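You operate a simulated robot arm through the tools that you are given. There is no shell and no other tool. Be economical: measure what you need, move in short steps, check, and stop when the job is done.

The job below is to be done with a simulated two-armed robot. You get a single attempt, and the scene is never put back.

Task
Wipe up the spill on the top of the long parts bench with the white towel and put it back.

It is judged by the outcome, as a careful person would: the job done as asked, and still so three seconds after it is handed in. It fails if anything else is knocked over, pushed out of place, dropped, spilled or broken. Flat cloth is picked up by pressing the open fingertips on it (5 to 10 N) and closing them slowly along it; thin cloth reads only 2 to 8 mm in the jaws.

Robot
Two 6-joint arms with two-finger parallel grippers on one trunk, on a base that drives. Base frame: it is fixed to the floor where the robot stands at the start and does not move with it; the origin is under the middle of the robot, x ahead of it, y to its left, z up; the surface under the hand at the start is at about z = 800. Lengths are in mm, angles in rad, forces in N, time in s.
The left shoulder is at the start at [60, 141, 849], the right one opposite. With the tool pointing down near the work surface each hand reaches from about 300 to 700 mm from the robot's upright axis, wherever it stands, measured 20 degrees to its own side. Payload 3.43 kg a hand.
The tool frame of a hand sits at the grasp point between the pads (the TCP): z along the fingers, y along the line on which they close. The tips reach 30 mm beyond it. Largest opening 94 mm; finger width 28, thickness 10; the body of the gripper, 50 by 96 mm, starts 55 mm behind the TCP.
Orientation is that of the tool frame in the base frame, as a unit quaternion [x, y, z, w]. With the fingers straight down and closing along the base's y, the tool's x points along the base's -x, its y along +y and its z along -z.

Tools
- The arms move only by the tool arm_command. It takes "left_deltas", "right_deltas" or both (then of equal length, played together; a hand with none holds still); each is text: rows parted by semicolons, each of 7 numbers parted by spaces: the shift along the base's x, y, z in mm, then the turn, a rotation vector about the base's x, y, z in rad, then the opening in per cent of the stroke, from 0 (shut) to 100 (fully open). In form: tx ty tz rx ry rz jaw; .... A call has 1 to 8 rows; each row shifts and turns the commanded pose from where the row before left it. Each row takes 0.2 s and may step no farther than 50 mm and 0.15 rad from the row before; otherwise, or with a gripper value out of range, the whole call is refused. A pose out of reach is approached as far as the arm can. The call stops where the force on the tool passes 40 N (or 10 N more than at its start, if that is more) or the arm is blocked; 0.2 s more then pass. The fingers move at their own pace (about 153 mm/s each) and stop on an object; they squeeze with about 41 N. The grip force told is the motor's: it shows also when the fingers shut on nothing. Time passes only in rows, and 0.2 s behind the last, so rows that do not move let the fingers close. It gives the time, the measured TCP pose, the force on the tool (base axes), the opening and the grip force at its end, in the units of the frame above (readings bear some noise), with the torque about the TCP (base axes, N m) and any sound that the robot's microphone picked up, and new pictures: "pictures" is both (left out), scene, wrist or none (wrist: the cameras of the hands that moved).
- Cameras (640 x 400 px; columns grow to the right, rows downward): "scene" is now at [137.9, -18.5, 1451.7]; the picture's right is [-0.23, -0.97, 0.00], its down [-0.71, 0.17, -0.68] and it looks along [0.66, -0.16, -0.73] (base axes); focal length 277 px, centre (320, 200). "left" rides on the left gripper at [76, -14, -102] in its tool frame; the picture's right is [0.18, 0.98, 0.00], its down [-0.75, 0.14, -0.64] and it looks along [-0.63, 0.12, 0.77] (tool axes); focal length 243 px, centre (320, 200). "right" rides on the right gripper at [76, 14, -103] in its tool frame; the picture's right is [-0.18, 0.98, 0.00], its down [-0.75, -0.14, -0.64] and it looks along [-0.63, -0.12, 0.77] (tool axes); focal length 243 px, centre (320, 200). There is no depth. A picture from a camera that has moved, and an enlarged one, comes with that camera's place and axes in the base frame and with its lens.
- raise_lower(by): slides the trunk up (or, below 0, down) by that many mm; the arms and the scene camera ride with it, the base frame stays. It gives what a move gives, with no picture.
- roll_base(legs): drives the robot by 1 to 6 legs, each [ahead, left, turn to the left] in mm, mm and rad, along the robot's own axes; the way and the turn of a leg run together, so that a leg with both is an arc; at most 1500 mm and 3.142 rad a leg. The arms and the cameras ride along, it lands a little off, and it stops where it bumps. It gives what a move gives, and a new picture of the scene camera.
- pan_tilt(pan, tilt): turns the head with the scene camera to pan (to the left, within 1.501 rad either way) and tilt (down, from -0.506 to 1.204), counted from straight ahead of the robot. It gives what a move gives, and a new picture of the scene camera.
- enlarge(camera, box): a new picture of the part [left, top, right, bottom] of that camera's present view, enlarged. No time passes.
- finish_job(): hands the job in; it is judged then, once.

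Work in short steps. Places have to be worked out from the pictures, the camera data and where the tool is seen: move nearer, look again, correct. Check each grasp and each placing, and mend what went wrong. You have 120 turns and 260 pictures in all, those below and enlarged ones among them. Open the grippers and draw the arms clear of the work before you hand the job in, unless the task says otherwise; then end with one line.

The tools are called after "Emit:" by a JSON object that holds its "api" and its "payload". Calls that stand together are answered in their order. arm_command: Moves the arms, as the interface text tells. Its arguments: {"type":"object","properties":{"left_deltas":{"type":"string"},"right_deltas":{"type":"string"},"pictures":{"type":"string","enum":["both","scene","wrist","none"]}},"required":[]} The other tools are called the same way: raise_lower (by) slides the trunk up or down; roll_base (legs) drives the base; pan_tilt (pan, tilt) turns the head that bears the scene camera; enlarge (camera, box) takes an enlarged picture of a part of a camera's view; finish_job () hands the job in.

At the start:

```text
time_s: 0.0
left_tool_pos: [463.4, 99.2, 1073.0]
left_tool_rot: [0.001, 1.0, -0.001, 0.0]
left_wrist_force: [-0.1, -0.4, 0.5]
left_wrist_torque: [0.0, 0.02, -0.01]
left_opening: 93.8
left_finger_force: 0.0
right_tool_pos: [467.2, -332.7, 1034.0]
right_tool_rot: [0.002, 1.0, 0.0, 0.0]
right_wrist_force: [0.0, 0.7, -0.1]
right_wrist_torque: [0.0, -0.01, -0.01]
right_opening: 94.0
right_finger_force: 0.0
trunk travel left (down, up): [-425.0, 165.0]
robot x, y, heading: [0.4, -2.1, -0.002]
head pan, tilt: [-0.234, 0.824]
```

scene: 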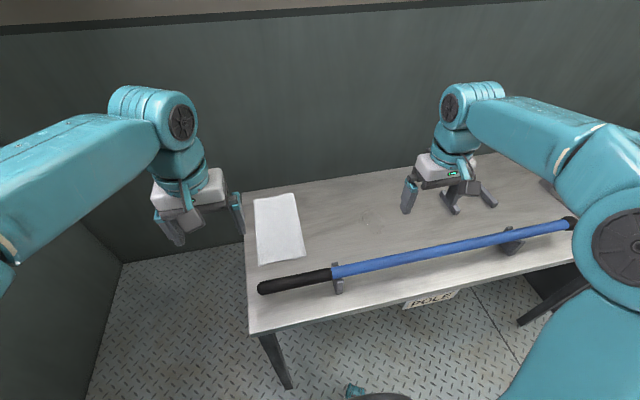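
right: 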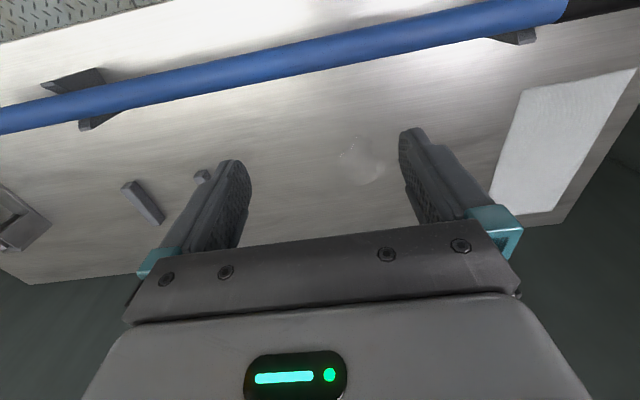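
left: 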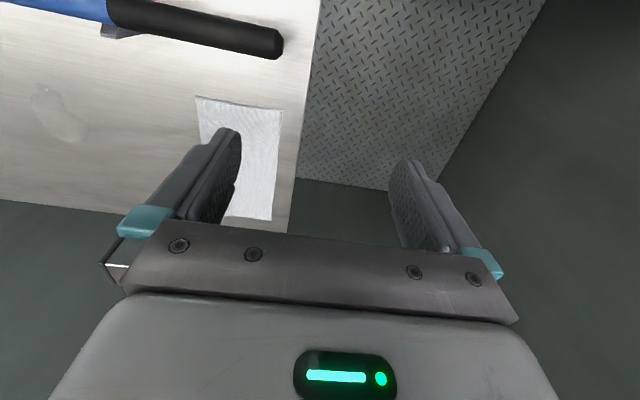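

I judge the towel to be at about x 537–777, y −80..52 and the spill near (610, −293). I'll look closer at both.

Emit:
{"api": "enlarge", "payload": {"camera": "scene", "box": [230, 150, 430, 275]}}

Emit:
{"api": "enlarge", "payload": {"camera": "right", "box": [240, 80, 480, 230]}}

Emit:
{"api": "enlarge", "payload": {"camera": "left", "box": [0, 60, 320, 260]}}

```text
3.20 times, centred on (330, 212) of scene
camera zoom: at [137.9, -18.5, 1451.7], right [-0.23, -0.97, 0.0], down [-0.71, 0.17, -0.68], along [0.66, -0.16, -0.73], focal length 886 px, centre (288, 160)
```

zoom: 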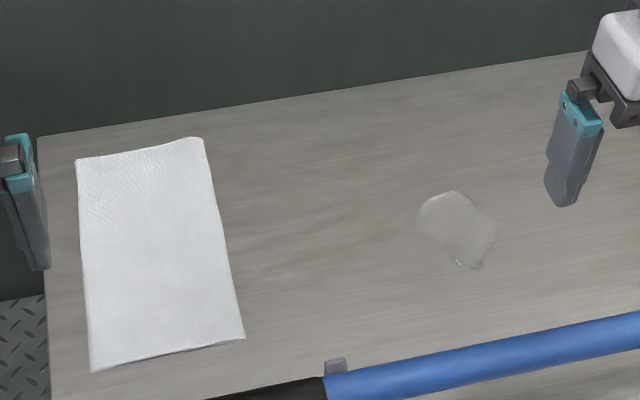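

```text
2.67 times, centred on (360, 155) of right
camera zoom: at [390.4, -318.2, 1135.8], right [0.19, 0.98, 0.0], down [0.75, -0.14, 0.64], along [0.63, -0.12, -0.77], focal length 647 px, centre (213, 320)
```

zoom: 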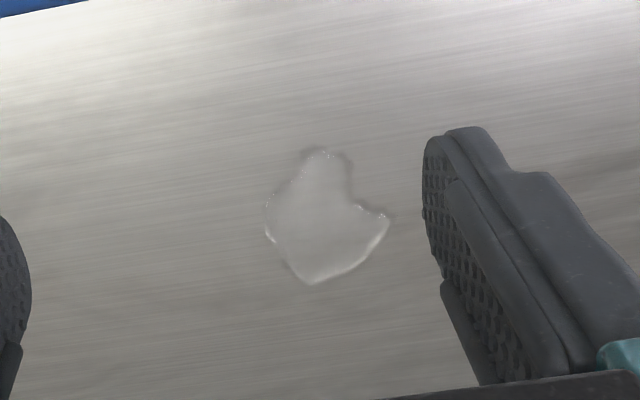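

```text
2.00 times, centred on (160, 160) of left
camera zoom: at [387.3, 86.9, 1176.7], right [-0.18, 0.98, 0.0], down [0.75, 0.14, 0.64], along [0.63, 0.12, -0.77], focal length 485 px, centre (640, 280)
```

zoom: 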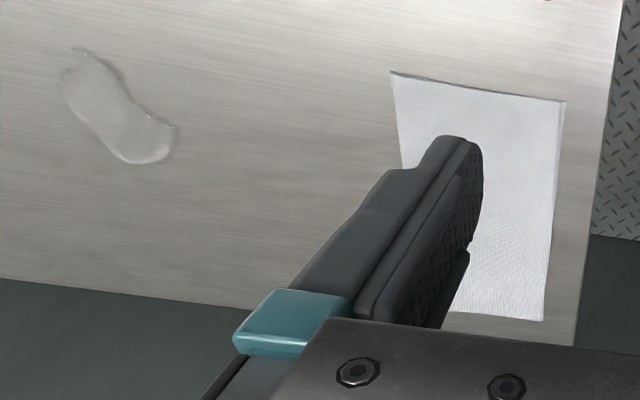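

The other small objects and the pole (along y at x≈445) are clear of the route. I'll draw the left hand back a little and bring the right hand high over the towel middle.

Emit:
{"api": "arm_command", "payload": {"left_deltas": "-15 10 8 0 0 0 100;-15 10 8 0 0 0 100;-15 10 8 0 0 0 100;-15 10 8 0 0 0 100;-15 10 8 0 0 0 100;-15 10 8 0 0 0 100;0 0 0 0 0 0 100;0 0 0 0 0 0 100", "right_deltas": "0 0 0 0 0 0 60;25 45 -5 0 0 0 60;25 45 -5 0 0 0 60;25 45 -5 0 0 0 60;25 45 -5 0 0 0 60;20 45 -5 0 0 0 60;13 45 -5 0 0 0 40;10 45 -4 0 0 0 40"}}

```text
refused: row 2 steps farther than a row can; nothing moved
```

Step length was too large; I split it into smaller steps.

Emit:
{"api": "arm_command", "payload": {"left_deltas": "-15 10 8 0 0 0 100;-15 10 8 0 0 0 100;-15 10 8 0 0 0 100;-15 10 8 0 0 0 100;-15 10 8 0 0 0 100;-15 10 8 0 0 0 100;0 0 0 0 0 0 100;0 0 0 0 0 0 100", "right_deltas": "18 40 -5 0 0 0 60;18 40 -5 0 0 0 60;18 40 -5 0 0 0 60;18 40 -5 0 0 0 60;18 40 -5 0 0 0 40;18 40 -5 0 0 0 40;18 40 -5 0 0 0 40;17 40 -4 0 0 0 40"}}

```text
time_s: 1.8
left_tool_pos: [372.9, 161.4, 1121.9]
left_tool_rot: [0.002, 1.0, -0.001, 0.001]
left_wrist_force: [0.7, 0.0, 0.3]
left_wrist_torque: [0.0, 0.0, -0.01]
left_opening: 93.9
left_finger_force: 0.0
right_tool_pos: [599.0, -15.7, 990.4]
right_tool_rot: [0.001, 1.0, -0.002, -0.002]
right_wrist_force: [-0.3, 0.6, -0.1]
right_wrist_torque: [-0.04, 0.01, 0.0]
right_opening: 37.6
right_finger_force: 0.1
right hand out of reach, approached as far as the arm can: row 8
trunk travel left (down, up): [-425.0, 165.0]
robot x, y, heading: [-5.1, -0.5, -0.001]
head pan, tilt: [-0.234, 0.824]
camera scene: at [137.1, -17.1, 1451.8], right [-0.23, -0.97, 0.0], down [-0.71, 0.17, -0.68], along [0.66, -0.16, -0.73], focal length 277 px, centre (320, 200)
camera right: at [522.7, -0.6, 1093.0], right [0.19, 0.98, 0.0], down [0.75, -0.14, 0.64], along [0.63, -0.12, -0.77], focal length 243 px, centre (320, 200)
camera left: at [297.0, 148.2, 1224.7], right [-0.18, 0.98, 0.0], down [0.75, 0.14, 0.64], along [0.63, 0.12, -0.77], focal length 243 px, centre (320, 200)
```

scene: 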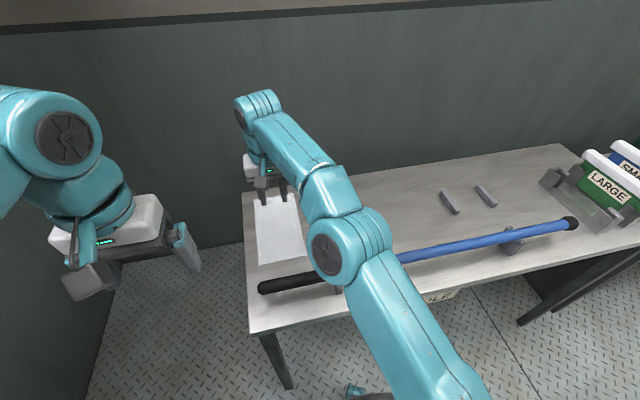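
right: 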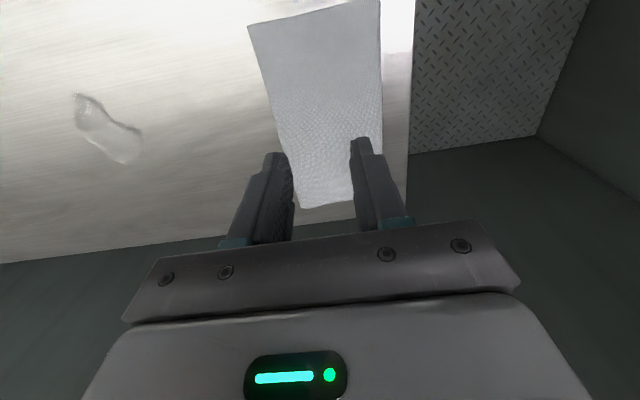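
left: 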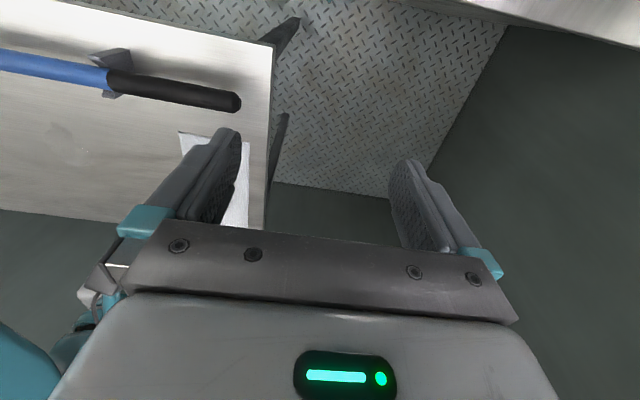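

Reach is nearly straight at this height. I raise the trunk so the arm passes well above the pole and reaches better low down.

Emit:
{"api": "raise_lower", "payload": {"by": 120}}

```text
time_s: 3.3
left_tool_pos: [372.8, 160.2, 1241.9]
left_tool_rot: [0.002, 1.0, 0.0, 0.0]
left_wrist_force: [0.3, 0.0, -0.5]
left_wrist_torque: [0.01, 0.0, -0.02]
left_opening: 94.1
left_finger_force: 0.0
right_tool_pos: [599.1, -16.8, 1110.7]
right_tool_rot: [0.001, 1.0, 0.0, 0.0]
right_wrist_force: [0.6, 0.3, 0.1]
right_wrist_torque: [0.02, -0.01, 0.02]
right_opening: 37.8
right_finger_force: 0.0
trunk travel left (down, up): [-545.0, 45.0]
robot x, y, heading: [2.2, 1.4, 0.003]
head pan, tilt: [-0.234, 0.824]
```

Now I lower the right hand to about z 900 over the towel.

Emit:
{"api": "arm_command", "payload": {"right_deltas": "0 0 -35 0 0 0 40;0 0 -35 0 0 0 40;0 0 -35 0 0 0 40;0 0 -35 0 0 0 40;0 0 -35 0 0 0 40;0 0 -35 0 0 0 40"}}

```text
time_s: 4.7
left_tool_pos: [373.3, 159.7, 1240.1]
left_tool_rot: [0.003, 1.0, 0.0, 0.0]
left_wrist_force: [1.0, 0.1, -0.2]
left_wrist_torque: [0.0, -0.02, 0.0]
left_opening: 93.8
left_finger_force: 0.1
right_tool_pos: [602.0, -16.5, 898.2]
right_tool_rot: [0.002, 1.0, -0.001, 0.0]
right_wrist_force: [0.3, 0.1, 0.1]
right_wrist_torque: [-0.03, 0.02, 0.0]
right_opening: 37.2
right_finger_force: 0.0
trunk travel left (down, up): [-545.0, 45.0]
robot x, y, heading: [0.7, 0.4, 0.0]
head pan, tilt: [-0.234, 0.824]
camera scene: at [138.5, -18.7, 1571.7], right [-0.23, -0.97, 0.0], down [-0.71, 0.17, -0.68], along [0.66, -0.16, -0.73], focal length 277 px, centre (320, 200)
camera right: at [525.7, -2.5, 1001.1], right [0.19, 0.98, 0.0], down [0.75, -0.14, 0.64], along [0.63, -0.12, -0.77], focal length 243 px, centre (320, 200)
```

scene: 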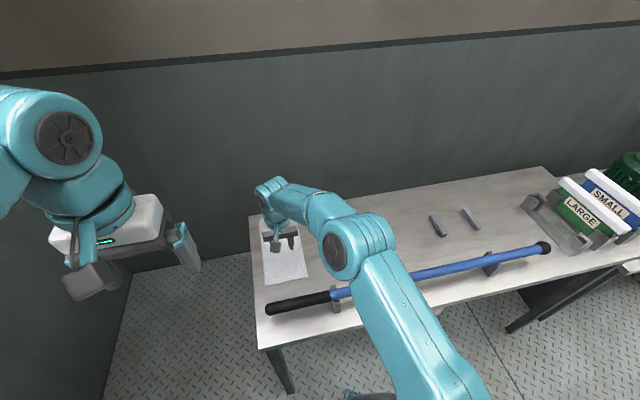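
right: 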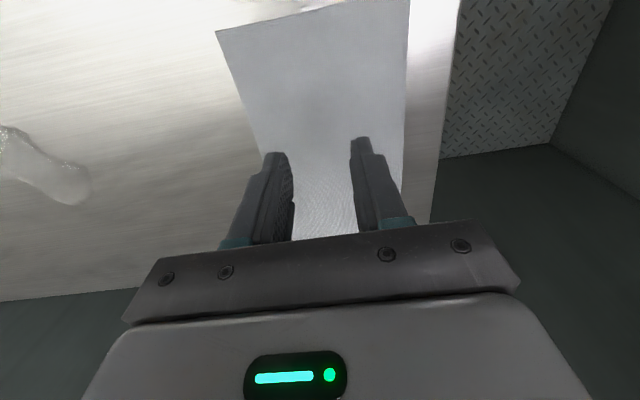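

The fingers straddle the towel's middle. Descending to just above it.

Emit:
{"api": "arm_command", "payload": {"right_deltas": "0 0 -25 0 0 0 40;0 0 -20 0 0 0 40;0 0 -12 0 0 0 40;0 0 -4 0 0 0 40", "pictures": "wrist"}}

```text
time_s: 5.7
left_tool_pos: [374.1, 159.9, 1241.9]
left_tool_rot: [0.002, 1.0, 0.0, 0.0]
left_wrist_force: [0.5, 0.0, 0.8]
left_wrist_torque: [0.02, 0.01, -0.04]
left_opening: 94.0
left_finger_force: 0.1
right_tool_pos: [600.2, -15.0, 838.1]
right_tool_rot: [0.002, 1.0, 0.001, -0.001]
right_wrist_force: [-1.1, -0.6, 0.5]
right_wrist_torque: [0.02, 0.01, -0.02]
right_opening: 37.5
right_finger_force: 0.0
trunk travel left (down, up): [-545.0, 45.0]
robot x, y, heading: [2.8, 1.8, -0.0]
head pan, tilt: [-0.234, 0.824]
camera right: at [523.7, -1.3, 941.1], right [0.19, 0.98, 0.0], down [0.75, -0.14, 0.64], along [0.63, -0.12, -0.77], focal length 243 px, centre (320, 200)
```

right: 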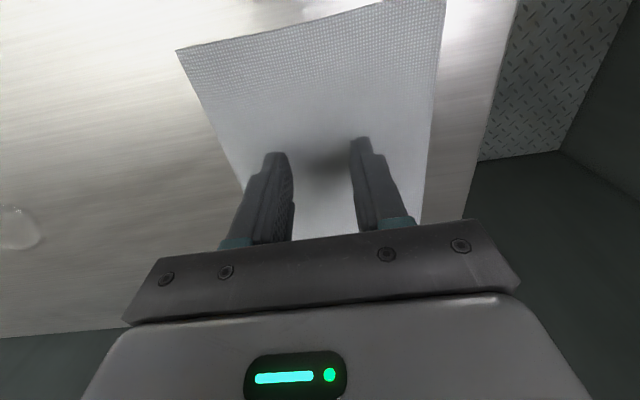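

Just above the cloth, no contact yet. I go down in small steps until 5–10 N shows.

Emit:
{"api": "arm_command", "payload": {"right_deltas": "0 0 -3 0 0 0 40;0 0 -2 0 0 0 40;0 0 -1 0 0 0 40", "pictures": "none"}}

```text
time_s: 6.5
left_tool_pos: [373.5, 160.5, 1241.7]
left_tool_rot: [0.001, 1.0, 0.0, 0.0]
left_wrist_force: [0.2, 0.3, 0.1]
left_wrist_torque: [-0.01, -0.01, -0.01]
left_opening: 93.9
left_finger_force: 0.1
right_tool_pos: [600.0, -16.0, 834.3]
right_tool_rot: [0.002, 1.0, 0.0, 0.0]
right_wrist_force: [-0.8, -1.0, -0.4]
right_wrist_torque: [0.01, -0.02, 0.0]
right_opening: 37.5
right_finger_force: 0.1
trunk travel left (down, up): [-545.0, 45.0]
robot x, y, heading: [2.5, -0.4, 0.001]
head pan, tilt: [-0.234, 0.824]
```

Still no contact; continuing down gently.

Emit:
{"api": "arm_command", "payload": {"right_deltas": "0 0 -1.5 0 0 0 40;0 0 -1.5 0 0 0 40;0 0 -1 0 0 0 40", "pictures": "none"}}

```text
time_s: 7.3
left_tool_pos: [371.4, 160.4, 1242.2]
left_tool_rot: [0.001, 1.0, -0.001, 0.001]
left_wrist_force: [1.0, 0.6, 0.1]
left_wrist_torque: [-0.03, 0.01, -0.02]
left_opening: 93.9
left_finger_force: 0.1
right_tool_pos: [600.1, -16.5, 832.0]
right_tool_rot: [0.002, 1.0, 0.0, 0.003]
right_wrist_force: [0.3, -1.1, 17.2]
right_wrist_torque: [-0.14, 0.04, -0.05]
right_opening: 37.6
right_finger_force: 0.1
trunk travel left (down, up): [-545.0, 45.0]
robot x, y, heading: [-2.1, -6.1, -0.002]
head pan, tilt: [-0.234, 0.824]
```

Contact at 17 N; I ease off about 0.8 mm to land in 5–10 N.

Emit:
{"api": "arm_command", "payload": {"right_deltas": "0 0 -0 0 0 0 40;0 0 0.8 0 0 0 40", "pictures": "none"}}

```text
time_s: 7.9
left_tool_pos: [371.0, 160.0, 1241.9]
left_tool_rot: [0.002, 1.0, 0.0, 0.002]
left_wrist_force: [0.0, -0.7, 0.0]
left_wrist_torque: [0.02, 0.02, -0.03]
left_opening: 94.1
left_finger_force: 0.1
right_tool_pos: [599.3, -16.1, 831.2]
right_tool_rot: [0.002, 1.0, 0.0, 0.002]
right_wrist_force: [3.4, -2.4, 21.0]
right_wrist_torque: [-0.13, -0.03, -0.01]
right_opening: 37.5
right_finger_force: 0.1
trunk travel left (down, up): [-545.0, 45.0]
robot x, y, heading: [2.7, -1.5, 0.001]
head pan, tilt: [-0.234, 0.824]
```

The force is still rising to 21 N (lag); I raise a further 1.5 mm.

Emit:
{"api": "arm_command", "payload": {"right_deltas": "0 0 1.2 0 0 0 40;0 0 0 0 0 0 40", "pictures": "none"}}

```text
time_s: 8.5
left_tool_pos: [372.6, 160.3, 1242.8]
left_tool_rot: [0.002, 1.0, 0.0, 0.001]
left_wrist_force: [-0.4, 0.1, 0.5]
left_wrist_torque: [0.01, 0.02, 0.0]
left_opening: 93.9
left_finger_force: 0.1
right_tool_pos: [599.0, -16.0, 832.3]
right_tool_rot: [0.002, 1.0, 0.0, 0.0]
right_wrist_force: [2.9, -1.0, 14.0]
right_wrist_torque: [0.01, -0.1, -0.04]
right_opening: 37.6
right_finger_force: 0.0
trunk travel left (down, up): [-545.0, 45.0]
robot x, y, heading: [1.1, 0.8, 0.0]
head pan, tilt: [-0.234, 0.824]
```

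14 N now, roughly 6 N per mm. I raise 0.8 mm and close slowly.

Emit:
{"api": "arm_command", "payload": {"right_deltas": "0 0 0.8 0 0 0 40;0 0 0 0 0 0 35;0 0 0 0 0 0 29;0 0 0 0 0 0 23;0 0 0 0 0 0 17;0 0 0 0 0 0 11;0 0 0 0 0 0 5;0 0 0 0 0 0 0", "pictures": "wrist"}}

```text
time_s: 10.3
left_tool_pos: [373.2, 160.3, 1243.2]
left_tool_rot: [0.002, 1.0, -0.001, 0.001]
left_wrist_force: [0.2, -0.3, -0.4]
left_wrist_torque: [-0.01, -0.05, -0.01]
left_opening: 94.1
left_finger_force: 0.1
right_tool_pos: [600.0, -16.5, 832.3]
right_tool_rot: [0.002, 1.0, 0.0, 0.001]
right_wrist_force: [0.5, 0.1, -0.2]
right_wrist_torque: [-0.01, 0.03, 0.07]
right_opening: 6.2
right_finger_force: 40.3
trunk travel left (down, up): [-545.0, 45.0]
robot x, y, heading: [-0.6, 0.8, 0.0]
head pan, tilt: [-0.234, 0.824]
camera right: at [523.4, -1.7, 935.0], right [0.19, 0.98, 0.0], down [0.75, -0.14, 0.64], along [0.63, -0.12, -0.77], focal length 243 px, centre (320, 200)
```

right: 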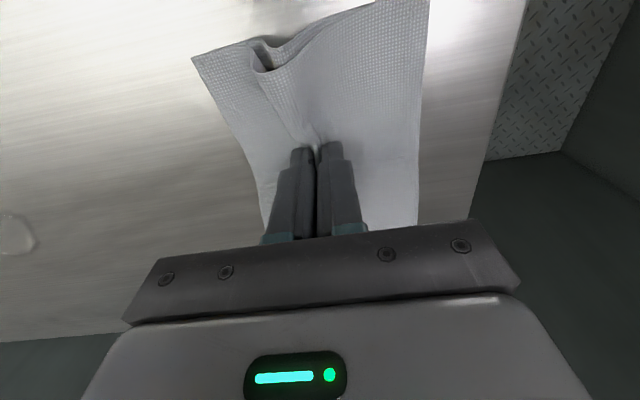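

Gripped (6.2 mm). I lift it about 50 mm and carry it towards the spill at (610, −293).

Emit:
{"api": "arm_command", "payload": {"right_deltas": "0 0 25 0 0 0 0;0 0 25 0 0 0 0;0 -46 0 0 0 0 0;0 -46 0 0 0 0 0;0 -46 0 0 0 0 0;0 -46 0 0 0 0 0;0 -46 0 0 0 0 0;0 0 0 0 0 0 0"}}

```text
time_s: 12.1
left_tool_pos: [372.9, 162.2, 1241.1]
left_tool_rot: [0.001, 1.0, 0.0, 0.001]
left_wrist_force: [0.7, 1.1, -0.6]
left_wrist_torque: [-0.02, -0.01, -0.02]
left_opening: 94.0
left_finger_force: 0.1
right_tool_pos: [600.2, -246.2, 884.2]
right_tool_rot: [0.001, 1.0, 0.0, 0.0]
right_wrist_force: [-0.4, 0.0, 0.3]
right_wrist_torque: [-0.03, 0.0, -0.03]
right_opening: 6.1
right_finger_force: 40.1
trunk travel left (down, up): [-545.0, 45.0]
robot x, y, heading: [0.9, -1.3, -0.001]
head pan, tilt: [-0.234, 0.824]
camera scene: at [137.8, -17.4, 1571.7], right [-0.23, -0.97, 0.0], down [-0.71, 0.17, -0.68], along [0.66, -0.16, -0.73], focal length 277 px, centre (320, 200)
camera right: at [524.2, -231.5, 986.7], right [0.19, 0.98, 0.0], down [0.75, -0.14, 0.64], along [0.63, -0.12, -0.77], focal length 243 px, centre (320, 200)
```

scene: 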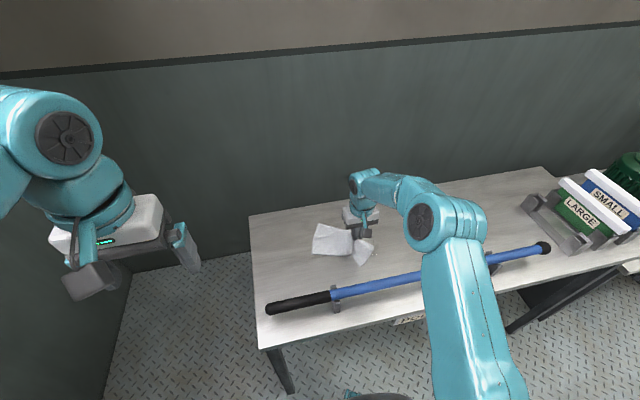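
right: 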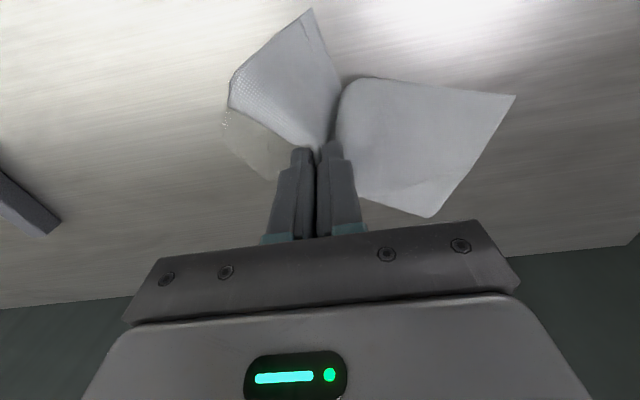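

The spill shows just beyond the cloth at about (611, −305). I move over it and press down gently.

Emit:
{"api": "arm_command", "payload": {"right_deltas": "0 -35 0 0 0 0 0;5 -15 -15 0 0 0 0;0 0 -15 0 0 0 0;0 0 -10 0 0 0 0;0 0 -4 0 0 0 0;0 0 -3 0 0 0 0", "pictures": "wrist"}}

```text
time_s: 13.5
left_tool_pos: [370.8, 160.4, 1241.9]
left_tool_rot: [0.002, 1.0, 0.0, 0.001]
left_wrist_force: [-0.4, -0.2, 0.3]
left_wrist_torque: [0.0, 0.0, 0.0]
left_opening: 94.1
left_finger_force: 0.1
right_tool_pos: [603.8, -295.8, 836.2]
right_tool_rot: [0.002, 1.0, 0.0, 0.003]
right_wrist_force: [0.4, -0.4, 12.4]
right_wrist_torque: [-0.01, 0.01, 0.0]
right_opening: 6.5
right_finger_force: 40.7
trunk travel left (down, up): [-545.0, 45.0]
robot x, y, heading: [2.1, -0.8, 0.003]
head pan, tilt: [-0.234, 0.824]
camera right: at [527.2, -281.3, 939.0], right [0.19, 0.98, 0.0], down [0.75, -0.14, 0.64], along [0.63, -0.12, -0.76], focal length 243 px, centre (320, 200)
```

right: 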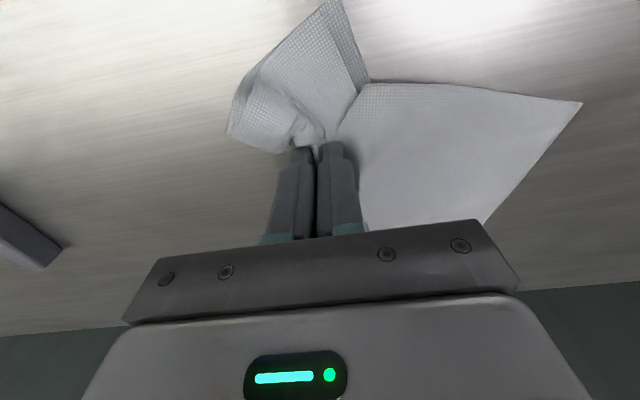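

Pressing with 12 N on the spill. I now rub in a raster, first toward the far side.

Emit:
{"api": "arm_command", "payload": {"right_deltas": "0 -38 0 0 0 0 0;22 0 0 0 0 0 0;0 40 0 0 0 0 0;0 40 0 0 0 0 0;22 0 0 0 0 0 0;0 -40 0 0 0 0 0;0 -40 0 0 0 0 0;-22 0 0 0 0 0 0", "pictures": "wrist"}}

```text
time_s: 15.3
left_tool_pos: [371.6, 160.1, 1241.4]
left_tool_rot: [0.001, 1.0, 0.001, 0.0]
left_wrist_force: [-1.1, 0.2, 0.3]
left_wrist_torque: [0.03, -0.05, 0.01]
left_opening: 94.2
left_finger_force: 0.1
right_tool_pos: [619.2, -330.8, 837.1]
right_tool_rot: [0.002, 1.0, 0.0, 0.0]
right_wrist_force: [-0.4, 0.6, 1.1]
right_wrist_torque: [0.03, -0.04, -0.03]
right_opening: 6.2
right_finger_force: 40.7
right hand out of reach, approached as far as the arm can: row 7
trunk travel left (down, up): [-545.0, 45.0]
robot x, y, heading: [-3.8, 1.8, 0.003]
head pan, tilt: [-0.234, 0.824]
camera right: at [542.9, -315.3, 939.5], right [0.19, 0.98, 0.0], down [0.75, -0.14, 0.64], along [0.63, -0.12, -0.77], focal length 243 px, centre (320, 200)
```

right: 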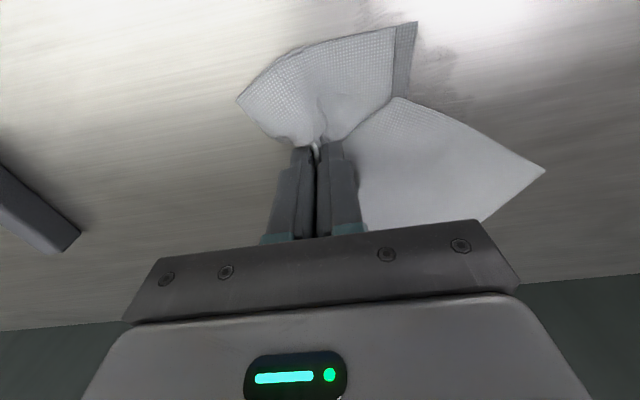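

A faint residue seems left near (588, −259). I press a bit more and rub the nearer half.

Emit:
{"api": "arm_command", "payload": {"right_deltas": "-22 0 -1.5 0 0 0 0;0 40 0 0 0 0 0;0 45 0 0 0 0 0;-18 0 0 0 0 0 0;0 -40 0 0 0 0 0;0 -45 0 0 0 0 0;-15 0 0 0 0 0 0;0 40 0 0 0 0 0", "pictures": "wrist"}}

```text
time_s: 17.1
left_tool_pos: [373.1, 161.7, 1241.8]
left_tool_rot: [0.002, 1.0, -0.001, 0.0]
left_wrist_force: [0.5, 1.0, 0.1]
left_wrist_torque: [-0.04, 0.01, 0.0]
left_opening: 94.0
left_finger_force: 0.0
right_tool_pos: [565.4, -290.2, 835.9]
right_tool_rot: [0.001, 1.0, -0.002, 0.001]
right_wrist_force: [1.6, -1.0, 4.9]
right_wrist_torque: [-0.08, -0.04, 0.02]
right_opening: 6.2
right_finger_force: 40.5
trunk travel left (down, up): [-545.0, 45.0]
robot x, y, heading: [0.9, -0.7, 0.001]
head pan, tilt: [-0.234, 0.824]
camera right: at [488.8, -276.0, 937.9], right [0.19, 0.98, 0.0], down [0.75, -0.14, 0.64], along [0.63, -0.12, -0.77], focal length 243 px, centre (320, 200)
```

right: 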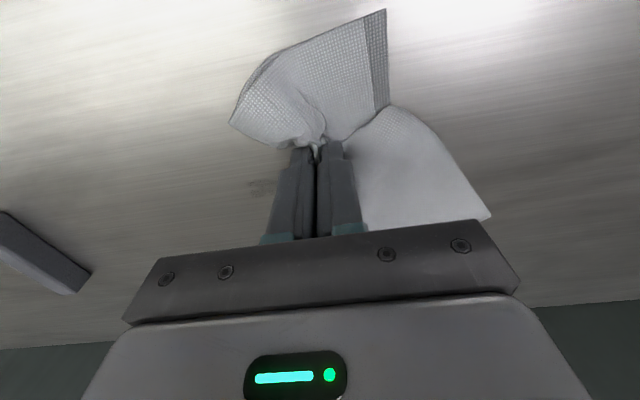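

A small mark shows near (583, −337). I lift and step aside to inspect the area.

Emit:
{"api": "arm_command", "payload": {"right_deltas": "0 0 30 0 0 0 0;0 30 30 0 0 0 0;0 45 15 0 0 0 0;0 45 0 0 0 0 0;0 30 0 0 0 0 0"}}

Emit:
{"api": "enlarge", "payload": {"camera": "scene", "box": [300, 180, 460, 280]}}

Emit:
{"api": "enlarge", "payload": {"camera": "right", "box": [0, 50, 320, 250]}}

```text
time_s: 18.3
left_tool_pos: [373.7, 160.1, 1242.0]
left_tool_rot: [0.001, 1.0, 0.0, 0.0]
left_wrist_force: [0.2, 0.9, 0.3]
left_wrist_torque: [0.05, 0.03, 0.02]
left_opening: 93.9
left_finger_force: 0.1
right_tool_pos: [565.1, -142.8, 909.1]
right_tool_rot: [0.003, 1.0, 0.0, 0.0]
right_wrist_force: [0.0, -0.2, -0.8]
right_wrist_torque: [-0.02, 0.0, -0.02]
right_opening: 6.3
right_finger_force: 39.8
trunk travel left (down, up): [-545.0, 45.0]
robot x, y, heading: [2.2, 1.5, 0.0]
head pan, tilt: [-0.234, 0.824]
camera scene: at [137.7, -18.7, 1571.7], right [-0.23, -0.97, 0.0], down [-0.71, 0.17, -0.68], along [0.66, -0.16, -0.73], focal length 277 px, centre (320, 200)
camera right: at [488.1, -128.7, 1011.2], right [0.19, 0.98, 0.0], down [0.75, -0.14, 0.64], along [0.63, -0.12, -0.77], focal length 243 px, centre (320, 200)
```

scene: 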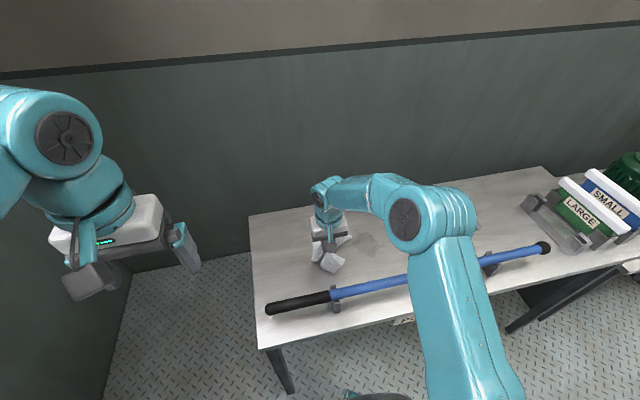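
right: 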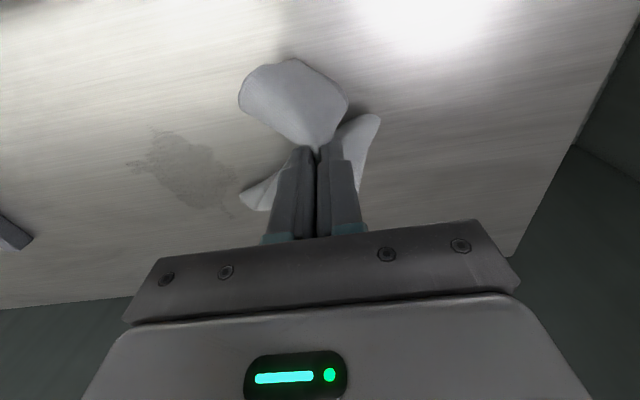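

```text
4.00 times, centred on (380, 230) of scene
camera zoom: at [137.7, -18.7, 1571.7], right [-0.23, -0.97, 0.0], down [-0.71, 0.17, -0.68], along [0.66, -0.16, -0.73], focal length 1108 px, centre (80, 80)
```

zoom: 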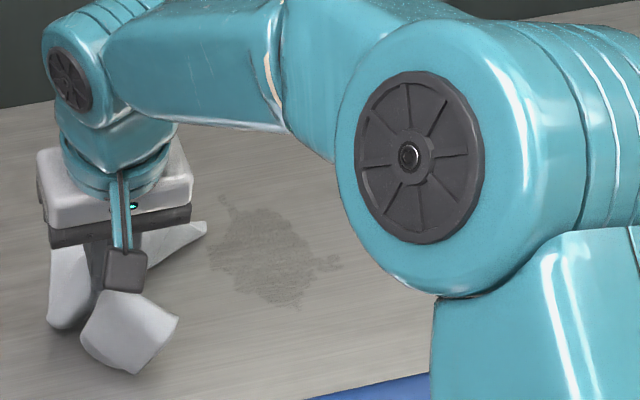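

```text
2.00 times, centred on (160, 150) of right
camera zoom: at [488.1, -128.7, 1011.2], right [0.19, 0.98, 0.0], down [0.75, -0.14, 0.64], along [0.63, -0.12, -0.77], focal length 485 px, centre (640, 300)
```

zoom: 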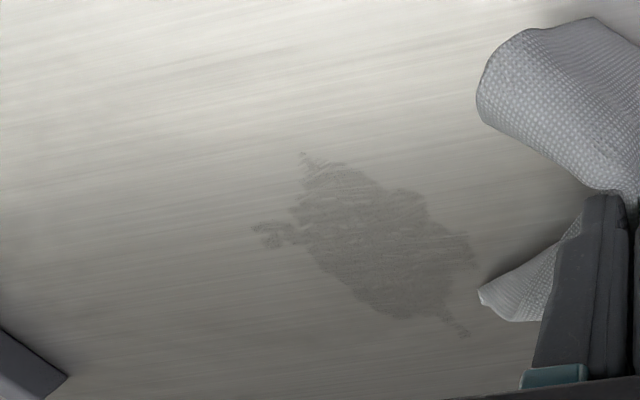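

The liquid is gone but a damp film remains over x 550–667, y −344..−243. I return for more, finer passes with firmer pressure.

Emit:
{"api": "arm_command", "payload": {"right_deltas": "0 -40 0 0 0 0 0;0 -40 0 0 0 0 0;0 -25 -25 0 0 0 0;0 0 -25 0 0 0 0;0 0 -18 0 0 0 0;0 0 -5 0 0 0 0;0 0 -2 0 0 0 0", "pictures": "wrist"}}

```text
time_s: 19.9
left_tool_pos: [371.5, 161.5, 1241.0]
left_tool_rot: [0.003, 1.0, 0.0, 0.001]
left_wrist_force: [0.7, -0.3, 0.7]
left_wrist_torque: [-0.03, -0.02, -0.02]
left_opening: 94.0
left_finger_force: 0.1
right_tool_pos: [565.3, -246.9, 837.5]
right_tool_rot: [0.001, 1.0, 0.0, 0.003]
right_wrist_force: [3.0, 0.1, 21.1]
right_wrist_torque: [-0.03, -0.05, -0.02]
right_opening: 6.7
right_finger_force: 40.8
trunk travel left (down, up): [-545.0, 45.0]
robot x, y, heading: [-0.1, 3.1, -0.004]
head pan, tilt: [-0.234, 0.824]
camera right: at [488.9, -232.2, 938.8], right [0.19, 0.98, 0.0], down [0.75, -0.14, 0.65], along [0.64, -0.12, -0.76], focal length 243 px, centre (320, 200)
```

right: 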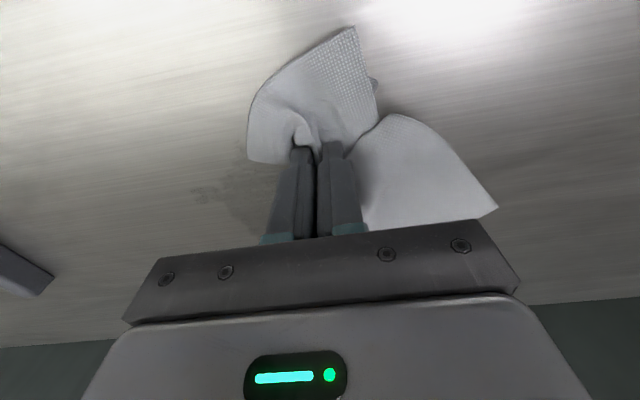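

21 N pressing. First set of strokes along y, moving outward.

Emit:
{"api": "arm_command", "payload": {"right_deltas": "0 -48 0 0 0 0 0;0 -48 0 0 0 0 0;15 0 0 0 0 0 0;0 48 0 0 0 0 0;0 48 0 0 0 0 0;15 0 0 0 0 0 0;0 -48 0 0 0 0 0;0 -48 0 0 0 0 0", "pictures": "none"}}

Emit:
{"api": "arm_command", "payload": {"right_deltas": "15 0 0 0 0 0 0;0 48 0 0 0 0 0;0 48 0 0 0 0 0;15 0 0 0 0 0 0;0 -48 0 0 0 0 0;0 -42 0 0 0 0 0;10 10 0 0 0 0 0;0 40 0 0 0 0 0", "pictures": "wrist"}}

```text
time_s: 21.7
left_tool_pos: [372.8, 160.9, 1242.2]
left_tool_rot: [0.0, 1.0, 0.0, 0.0]
left_wrist_force: [-0.4, -0.4, -0.8]
left_wrist_torque: [0.02, 0.0, -0.01]
left_opening: 94.2
left_finger_force: 0.0
right_tool_pos: [595.2, -343.8, 835.1]
right_tool_rot: [0.001, 1.0, 0.0, 0.0]
right_wrist_force: [-2.5, 0.4, 7.5]
right_wrist_torque: [0.05, 0.07, 0.0]
right_opening: 6.2
right_finger_force: 40.4
trunk travel left (down, up): [-545.0, 45.0]
robot x, y, heading: [0.7, 1.6, 0.001]
head pan, tilt: [-0.234, 0.824]
```

```text
time_s: 23.5
left_tool_pos: [371.3, 161.3, 1241.5]
left_tool_rot: [0.003, 1.0, 0.001, 0.002]
left_wrist_force: [-0.8, 0.1, -0.1]
left_wrist_torque: [0.02, 0.02, 0.02]
left_opening: 93.9
left_finger_force: 0.1
right_tool_pos: [634.7, -288.8, 834.1]
right_tool_rot: [0.003, 1.0, 0.0, 0.002]
right_wrist_force: [1.8, -0.9, 5.4]
right_wrist_torque: [-0.04, -0.02, -0.01]
right_opening: 6.2
right_finger_force: 40.3
trunk travel left (down, up): [-545.0, 45.0]
robot x, y, heading: [1.1, 1.1, -0.001]
head pan, tilt: [-0.234, 0.824]
camera right: at [559.2, -273.9, 937.5], right [0.19, 0.98, 0.0], down [0.75, -0.14, 0.64], along [0.63, -0.12, -0.77], focal length 243 px, centre (320, 200)
```

right: 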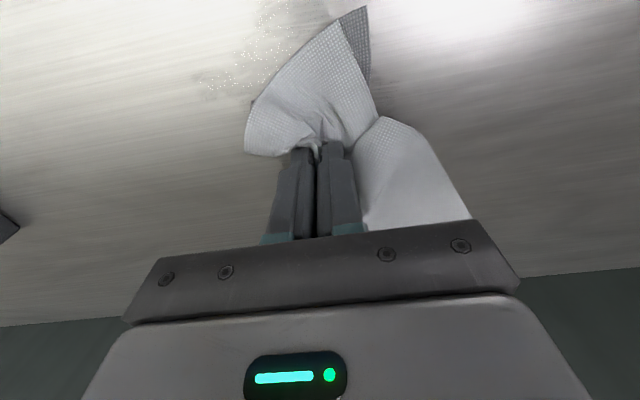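

The film is breaking up into specks near the close side. I continue with strokes along x and slightly more pressure.

Emit:
{"api": "arm_command", "payload": {"right_deltas": "8 0 -1.5 0 0 0 0;0 40 0 0 0 0 0;-45 0 0 0 0 0 0;-45 0 0 0 0 0 0;0 -14 0 0 0 0 0;45 0 0 0 0 0 0;45 0 0 0 0 0 0;0 -14 0 0 0 0 0", "pictures": "none"}}

Emit:
{"api": "arm_command", "payload": {"right_deltas": "-48 0 0 0 0 0 0;-48 0 0 0 0 0 0;0 -14 0 0 0 0 0;48 0 0 0 0 0 0;45 0 0 0 0 0 0;0 -14 0 0 0 0 0;-48 0 0 0 0 0 0;-48 0 0 0 0 0 0", "pictures": "none"}}

Emit:
{"api": "arm_command", "payload": {"right_deltas": "0 -14 0 0 0 0 0;45 0 0 0 0 0 0;40 0 0 0 0 0 0;0 -14 0 0 0 0 0;-45 0 0 0 0 0 0;-40 0 0 0 0 0 0;0 -14 0 0 0 0 0;45 0 0 0 0 0 0", "pictures": "wrist"}}

```text
time_s: 25.3
left_tool_pos: [370.6, 160.5, 1241.6]
left_tool_rot: [0.001, 1.0, 0.0, 0.0]
left_wrist_force: [0.2, -0.5, 0.6]
left_wrist_torque: [0.05, -0.01, 0.02]
left_opening: 94.1
left_finger_force: 0.0
right_tool_pos: [644.3, -275.0, 834.6]
right_tool_rot: [0.003, 1.0, 0.001, 0.002]
right_wrist_force: [1.0, 4.1, 15.9]
right_wrist_torque: [0.22, 0.02, 0.0]
right_opening: 6.1
right_finger_force: 40.5
trunk travel left (down, up): [-545.0, 45.0]
robot x, y, heading: [0.1, 4.4, -0.001]
head pan, tilt: [-0.234, 0.824]
```

```text
time_s: 27.1
left_tool_pos: [372.0, 160.7, 1241.6]
left_tool_rot: [0.002, 1.0, 0.0, 0.001]
left_wrist_force: [-0.6, -1.3, 0.7]
left_wrist_torque: [0.02, 0.07, 0.0]
left_opening: 94.2
left_finger_force: 0.1
right_tool_pos: [544.2, -301.7, 833.9]
right_tool_rot: [0.002, 1.0, 0.0, 0.002]
right_wrist_force: [2.2, 2.9, 19.2]
right_wrist_torque: [0.17, 0.0, -0.02]
right_opening: 6.6
right_finger_force: 40.4
trunk travel left (down, up): [-545.0, 45.0]
robot x, y, heading: [1.1, 1.8, -0.001]
head pan, tilt: [-0.234, 0.824]
```

```text
time_s: 28.9
left_tool_pos: [372.0, 163.1, 1241.9]
left_tool_rot: [0.003, 1.0, -0.001, 0.0]
left_wrist_force: [1.1, -0.2, -0.1]
left_wrist_torque: [0.01, 0.03, -0.01]
left_opening: 93.9
left_finger_force: 0.1
right_tool_pos: [588.5, -344.1, 833.7]
right_tool_rot: [0.003, 1.0, -0.001, 0.0]
right_wrist_force: [-5.0, -2.1, 22.1]
right_wrist_torque: [-0.06, 0.23, 0.04]
right_opening: 6.2
right_finger_force: 40.6
trunk travel left (down, up): [-545.0, 45.0]
robot x, y, heading: [-1.0, -1.9, 0.003]
head pan, tilt: [-0.234, 0.824]
camera right: at [513.0, -329.9, 936.5], right [0.19, 0.98, 0.0], down [0.75, -0.14, 0.64], along [0.63, -0.12, -0.77], focal length 243 px, centre (320, 200)
```

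right: 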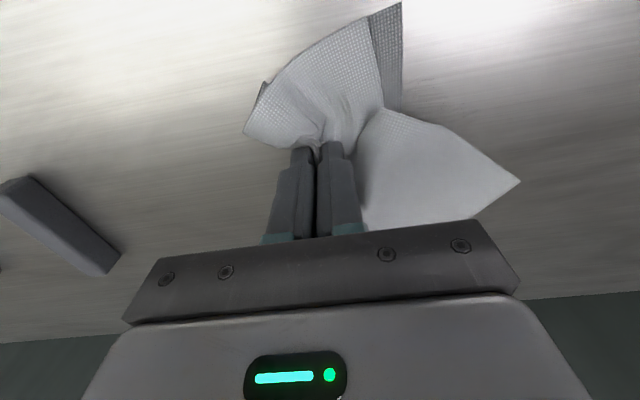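

Nothing wet is visible nearby. I lift and move to the left to inspect.

Emit:
{"api": "arm_command", "payload": {"right_deltas": "0 0 30 0 0 0 0;0 30 30 0 0 0 0;0 45 15 0 0 0 0;0 45 0 0 0 0 0;0 45 0 0 0 0 0;0 30 0 0 0 0 0"}}

Emit:
{"api": "enlarge", "payload": {"camera": "right", "box": [0, 50, 320, 250]}}

Emit:
{"api": "enlarge", "payload": {"camera": "scene", "box": [300, 180, 460, 280]}}

```text
time_s: 30.3
left_tool_pos: [372.7, 161.8, 1240.9]
left_tool_rot: [0.001, 1.0, 0.0, 0.0]
left_wrist_force: [0.2, -0.6, 0.1]
left_wrist_torque: [0.0, 0.01, 0.0]
left_opening: 94.0
left_finger_force: 0.0
right_tool_pos: [590.1, -150.5, 908.1]
right_tool_rot: [0.002, 1.0, 0.001, 0.0]
right_wrist_force: [-0.2, -0.1, -0.2]
right_wrist_torque: [0.0, 0.0, 0.02]
right_opening: 6.3
right_finger_force: 40.7
trunk travel left (down, up): [-545.0, 45.0]
robot x, y, heading: [-3.1, -1.2, -0.0]
head pan, tilt: [-0.234, 0.824]
camera scene: at [138.1, -17.7, 1571.6], right [-0.23, -0.97, 0.0], down [-0.71, 0.17, -0.68], along [0.66, -0.16, -0.73], focal length 277 px, centre (320, 200)
camera right: at [514.6, -135.8, 1010.2], right [0.19, 0.98, 0.0], down [0.75, -0.14, 0.64], along [0.63, -0.12, -0.77], focal length 243 px, centre (320, 200)
```

scene: 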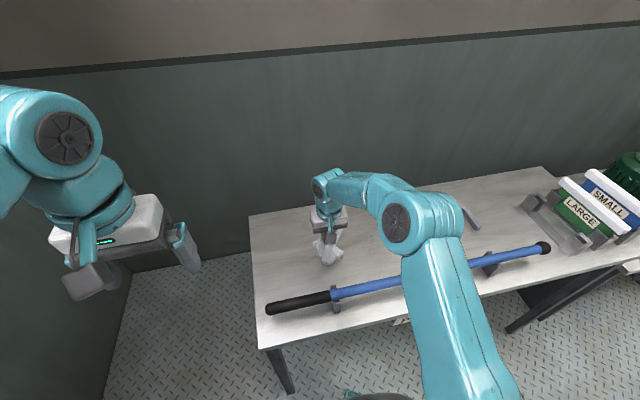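
right: 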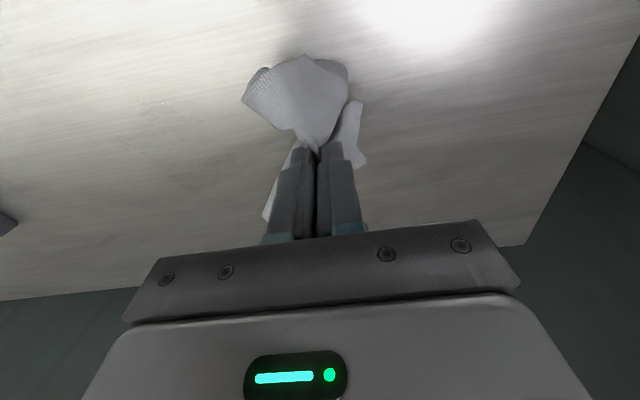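

```text
2.00 times, centred on (160, 150) of right
camera zoom: at [514.6, -135.8, 1010.2], right [0.19, 0.98, 0.0], down [0.75, -0.14, 0.64], along [0.63, -0.12, -0.77], focal length 485 px, centre (640, 300)
```

zoom: 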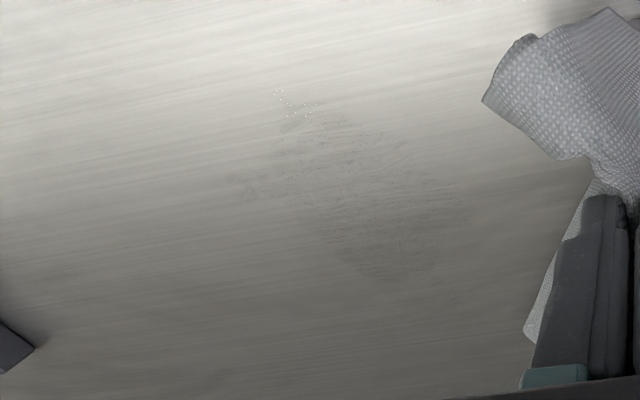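

```text
4.00 times, centred on (380, 230) of scene
camera zoom: at [138.1, -17.7, 1571.6], right [-0.23, -0.97, 0.0], down [-0.71, 0.17, -0.68], along [0.66, -0.16, -0.73], focal length 1108 px, centre (80, 80)
```

zoom: 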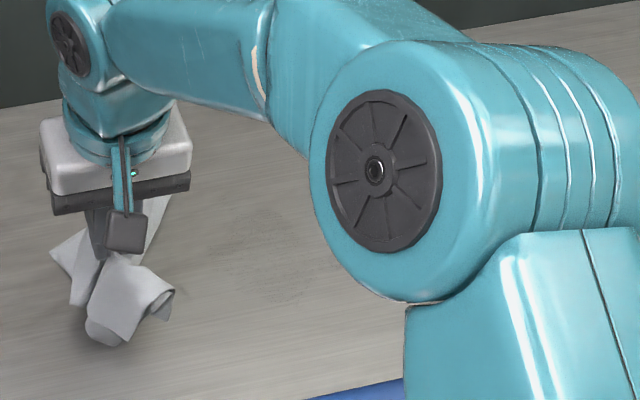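

Only a very faint film remains, x 550–650, y −343..−242. One more full round of passes.

Emit:
{"api": "arm_command", "payload": {"right_deltas": "-20 -40 0 0 0 0 0;-20 -40 0 0 0 0 0;0 -12 -25 0 0 0 0;0 0 -25 0 0 0 0;0 0 -18 0 0 0 0;0 0 -5 0 0 0 0;0 0 -2 0 0 0 0", "pictures": "none"}}

Emit:
{"api": "arm_command", "payload": {"right_deltas": "48 0 0 0 0 0 0;48 0 0 0 0 0 0;0 -12 0 0 0 0 0;-48 0 -1 0 0 0 0;-48 0 0 0 0 0 0;0 -12 0 0 0 0 0;48 0 0 0 0 0 0;48 0 0 0 0 0 0", "pictures": "none"}}

```text
time_s: 31.9
left_tool_pos: [372.1, 160.5, 1241.9]
left_tool_rot: [0.001, 1.0, 0.0, 0.0]
left_wrist_force: [-1.1, -0.2, 0.3]
left_wrist_torque: [0.0, 0.0, 0.0]
left_opening: 94.0
left_finger_force: 0.1
right_tool_pos: [551.1, -241.5, 834.9]
right_tool_rot: [0.002, 1.0, 0.0, 0.003]
right_wrist_force: [0.0, 0.4, 18.2]
right_wrist_torque: [0.18, -0.07, -0.01]
right_opening: 6.2
right_finger_force: 39.9
trunk travel left (down, up): [-545.0, 45.0]
robot x, y, heading: [3.0, 0.0, -0.0]
head pan, tilt: [-0.234, 0.824]
```

```text
time_s: 32.5
left_tool_pos: [373.6, 160.2, 1242.0]
left_tool_rot: [0.002, 1.0, 0.001, 0.0]
left_wrist_force: [0.2, -0.7, 0.3]
left_wrist_torque: [-0.02, 0.04, 0.02]
left_opening: 94.0
left_finger_force: 0.2
right_tool_pos: [636.4, -239.4, 834.5]
right_tool_rot: [0.0, 1.0, 0.0, -0.005]
right_wrist_force: [-3.4, 1.3, 15.6]
right_wrist_torque: [0.19, 0.05, 0.06]
right_opening: 4.9
right_finger_force: 39.3
trunk travel left (down, up): [-545.0, 45.0]
robot x, y, heading: [-3.4, -1.2, 0.003]
head pan, tilt: [-0.234, 0.824]
stopped in row 3 (right hand): the force on the tool passed its limit at 63 N (the readings are from after the stop); the commanded pose is now the measured one
```

A force spike stopped it and the jaw reading fell to 4.9 mm; I ease up a little and look at the grip.

Emit:
{"api": "arm_command", "payload": {"right_deltas": "0 0 2 0 0 0 0;0 0 0 0 0 0 0"}}

```text
time_s: 33.1
left_tool_pos: [371.5, 160.8, 1242.2]
left_tool_rot: [0.003, 1.0, -0.001, 0.0]
left_wrist_force: [0.2, -0.5, -0.5]
left_wrist_torque: [0.02, 0.01, 0.0]
left_opening: 93.9
left_finger_force: 0.0
right_tool_pos: [634.8, -239.6, 835.5]
right_tool_rot: [-0.001, 1.0, 0.0, -0.007]
right_wrist_force: [0.8, 1.3, 10.6]
right_wrist_torque: [0.13, -0.07, 0.0]
right_opening: 4.4
right_finger_force: 39.1
trunk travel left (down, up): [-545.0, 45.0]
robot x, y, heading: [-3.7, -0.6, 0.002]
head pan, tilt: [-0.234, 0.824]
camera scene: at [136.2, -18.0, 1571.8], right [-0.23, -0.97, 0.0], down [-0.71, 0.17, -0.68], along [0.66, -0.16, -0.73], focal length 277 px, centre (320, 200)
camera right: at [560.2, -226.4, 938.8], right [0.18, 0.98, 0.0], down [0.76, -0.14, 0.63], along [0.62, -0.12, -0.77], focal length 243 px, centre (320, 200)
```

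scene: 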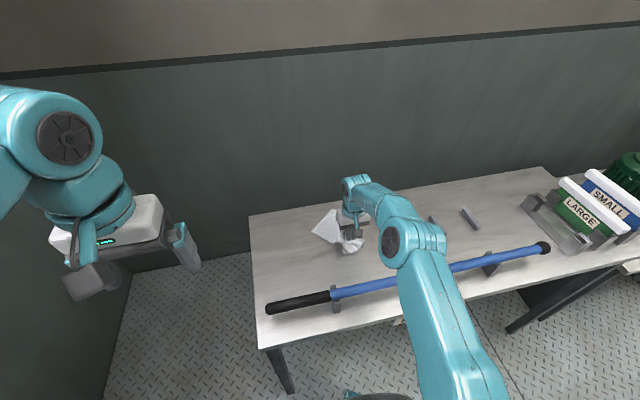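
right: 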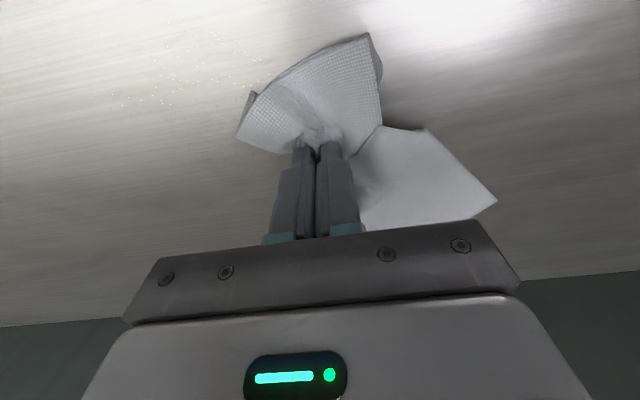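

Grip still holds. I continue the raster with less pressure and shorter steps.

Emit:
{"api": "arm_command", "payload": {"right_deltas": "0 -12 0.5 0 0 0 0;-32 0 0 0 0 0 0;-32 0 0 0 0 0 0;-32 0 0 0 0 0 0;0 -12 0 0 0 0 0;32 0 0 0 0 0 0;32 0 0 0 0 0 0;32 0 0 0 0 0 0", "pictures": "none"}}

Emit:
{"api": "arm_command", "payload": {"right_deltas": "0 -12 0 0 0 0 0;-32 0 0 0 0 0 0;-32 0 0 0 0 0 0;-32 0 0 0 0 0 0;0 -12 0 0 0 0 0;32 0 0 0 0 0 0;32 0 0 0 0 0 0;32 0 0 0 0 0 0", "pictures": "none"}}

Emit:
{"api": "arm_command", "payload": {"right_deltas": "0 -12 0 0 0 0 0;-32 0 0 0 0 0 0;-32 0 0 0 0 0 0;-32 0 0 0 0 0 0;0 -12 0 0 0 0 0;32 0 0 0 0 0 0;32 0 0 0 0 0 0;25 0 0 0 0 0 0", "pictures": "wrist"}}

```text
time_s: 34.9
left_tool_pos: [373.9, 161.3, 1241.0]
left_tool_rot: [0.002, 1.0, 0.0, 0.0]
left_wrist_force: [0.1, 0.1, 0.5]
left_wrist_torque: [-0.02, -0.01, -0.01]
left_opening: 94.1
left_finger_force: 0.0
right_tool_pos: [634.9, -265.0, 835.2]
right_tool_rot: [-0.001, 1.0, 0.0, -0.008]
right_wrist_force: [-0.4, -1.2, 3.2]
right_wrist_torque: [-0.07, 0.03, -0.01]
right_opening: 4.2
right_finger_force: 37.9
trunk travel left (down, up): [-545.0, 45.0]
robot x, y, heading: [1.0, -0.7, -0.002]
head pan, tilt: [-0.234, 0.824]
```

```text
time_s: 36.7
left_tool_pos: [371.5, 161.1, 1241.1]
left_tool_rot: [0.002, 1.0, 0.0, 0.0]
left_wrist_force: [0.0, 0.0, -0.2]
left_wrist_torque: [-0.06, 0.02, 0.03]
left_opening: 93.9
left_finger_force: 0.1
right_tool_pos: [636.9, -285.1, 834.7]
right_tool_rot: [-0.002, 1.0, -0.001, -0.008]
right_wrist_force: [-1.2, -1.7, 8.3]
right_wrist_torque: [-0.05, 0.02, 0.02]
right_opening: 3.3
right_finger_force: 37.6
trunk travel left (down, up): [-545.0, 45.0]
robot x, y, heading: [-1.0, -0.2, 0.0]
head pan, tilt: [-0.234, 0.824]
```

```text
time_s: 38.5
left_tool_pos: [373.6, 161.5, 1240.5]
left_tool_rot: [0.002, 1.0, 0.0, 0.0]
left_wrist_force: [0.4, 0.2, -0.4]
left_wrist_torque: [-0.02, -0.01, 0.02]
left_opening: 94.1
left_finger_force: 0.0
right_tool_pos: [631.4, -312.5, 835.0]
right_tool_rot: [0.0, 1.0, 0.0, -0.007]
right_wrist_force: [-1.6, -2.1, 5.5]
right_wrist_torque: [-0.09, 0.03, 0.02]
right_opening: 3.5
right_finger_force: 37.2
trunk travel left (down, up): [-545.0, 45.0]
robot x, y, heading: [0.1, 4.2, -0.004]
head pan, tilt: [-0.234, 0.824]
camera right: at [556.0, -298.5, 938.1], right [0.18, 0.98, 0.0], down [0.76, -0.14, 0.63], along [0.62, -0.12, -0.78], focal length 243 px, centre (320, 200)
```

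right: 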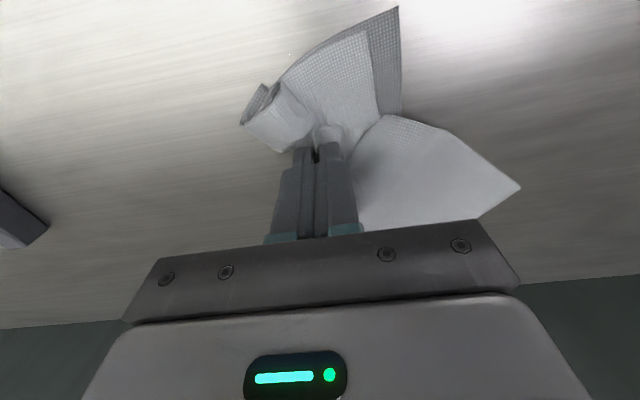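

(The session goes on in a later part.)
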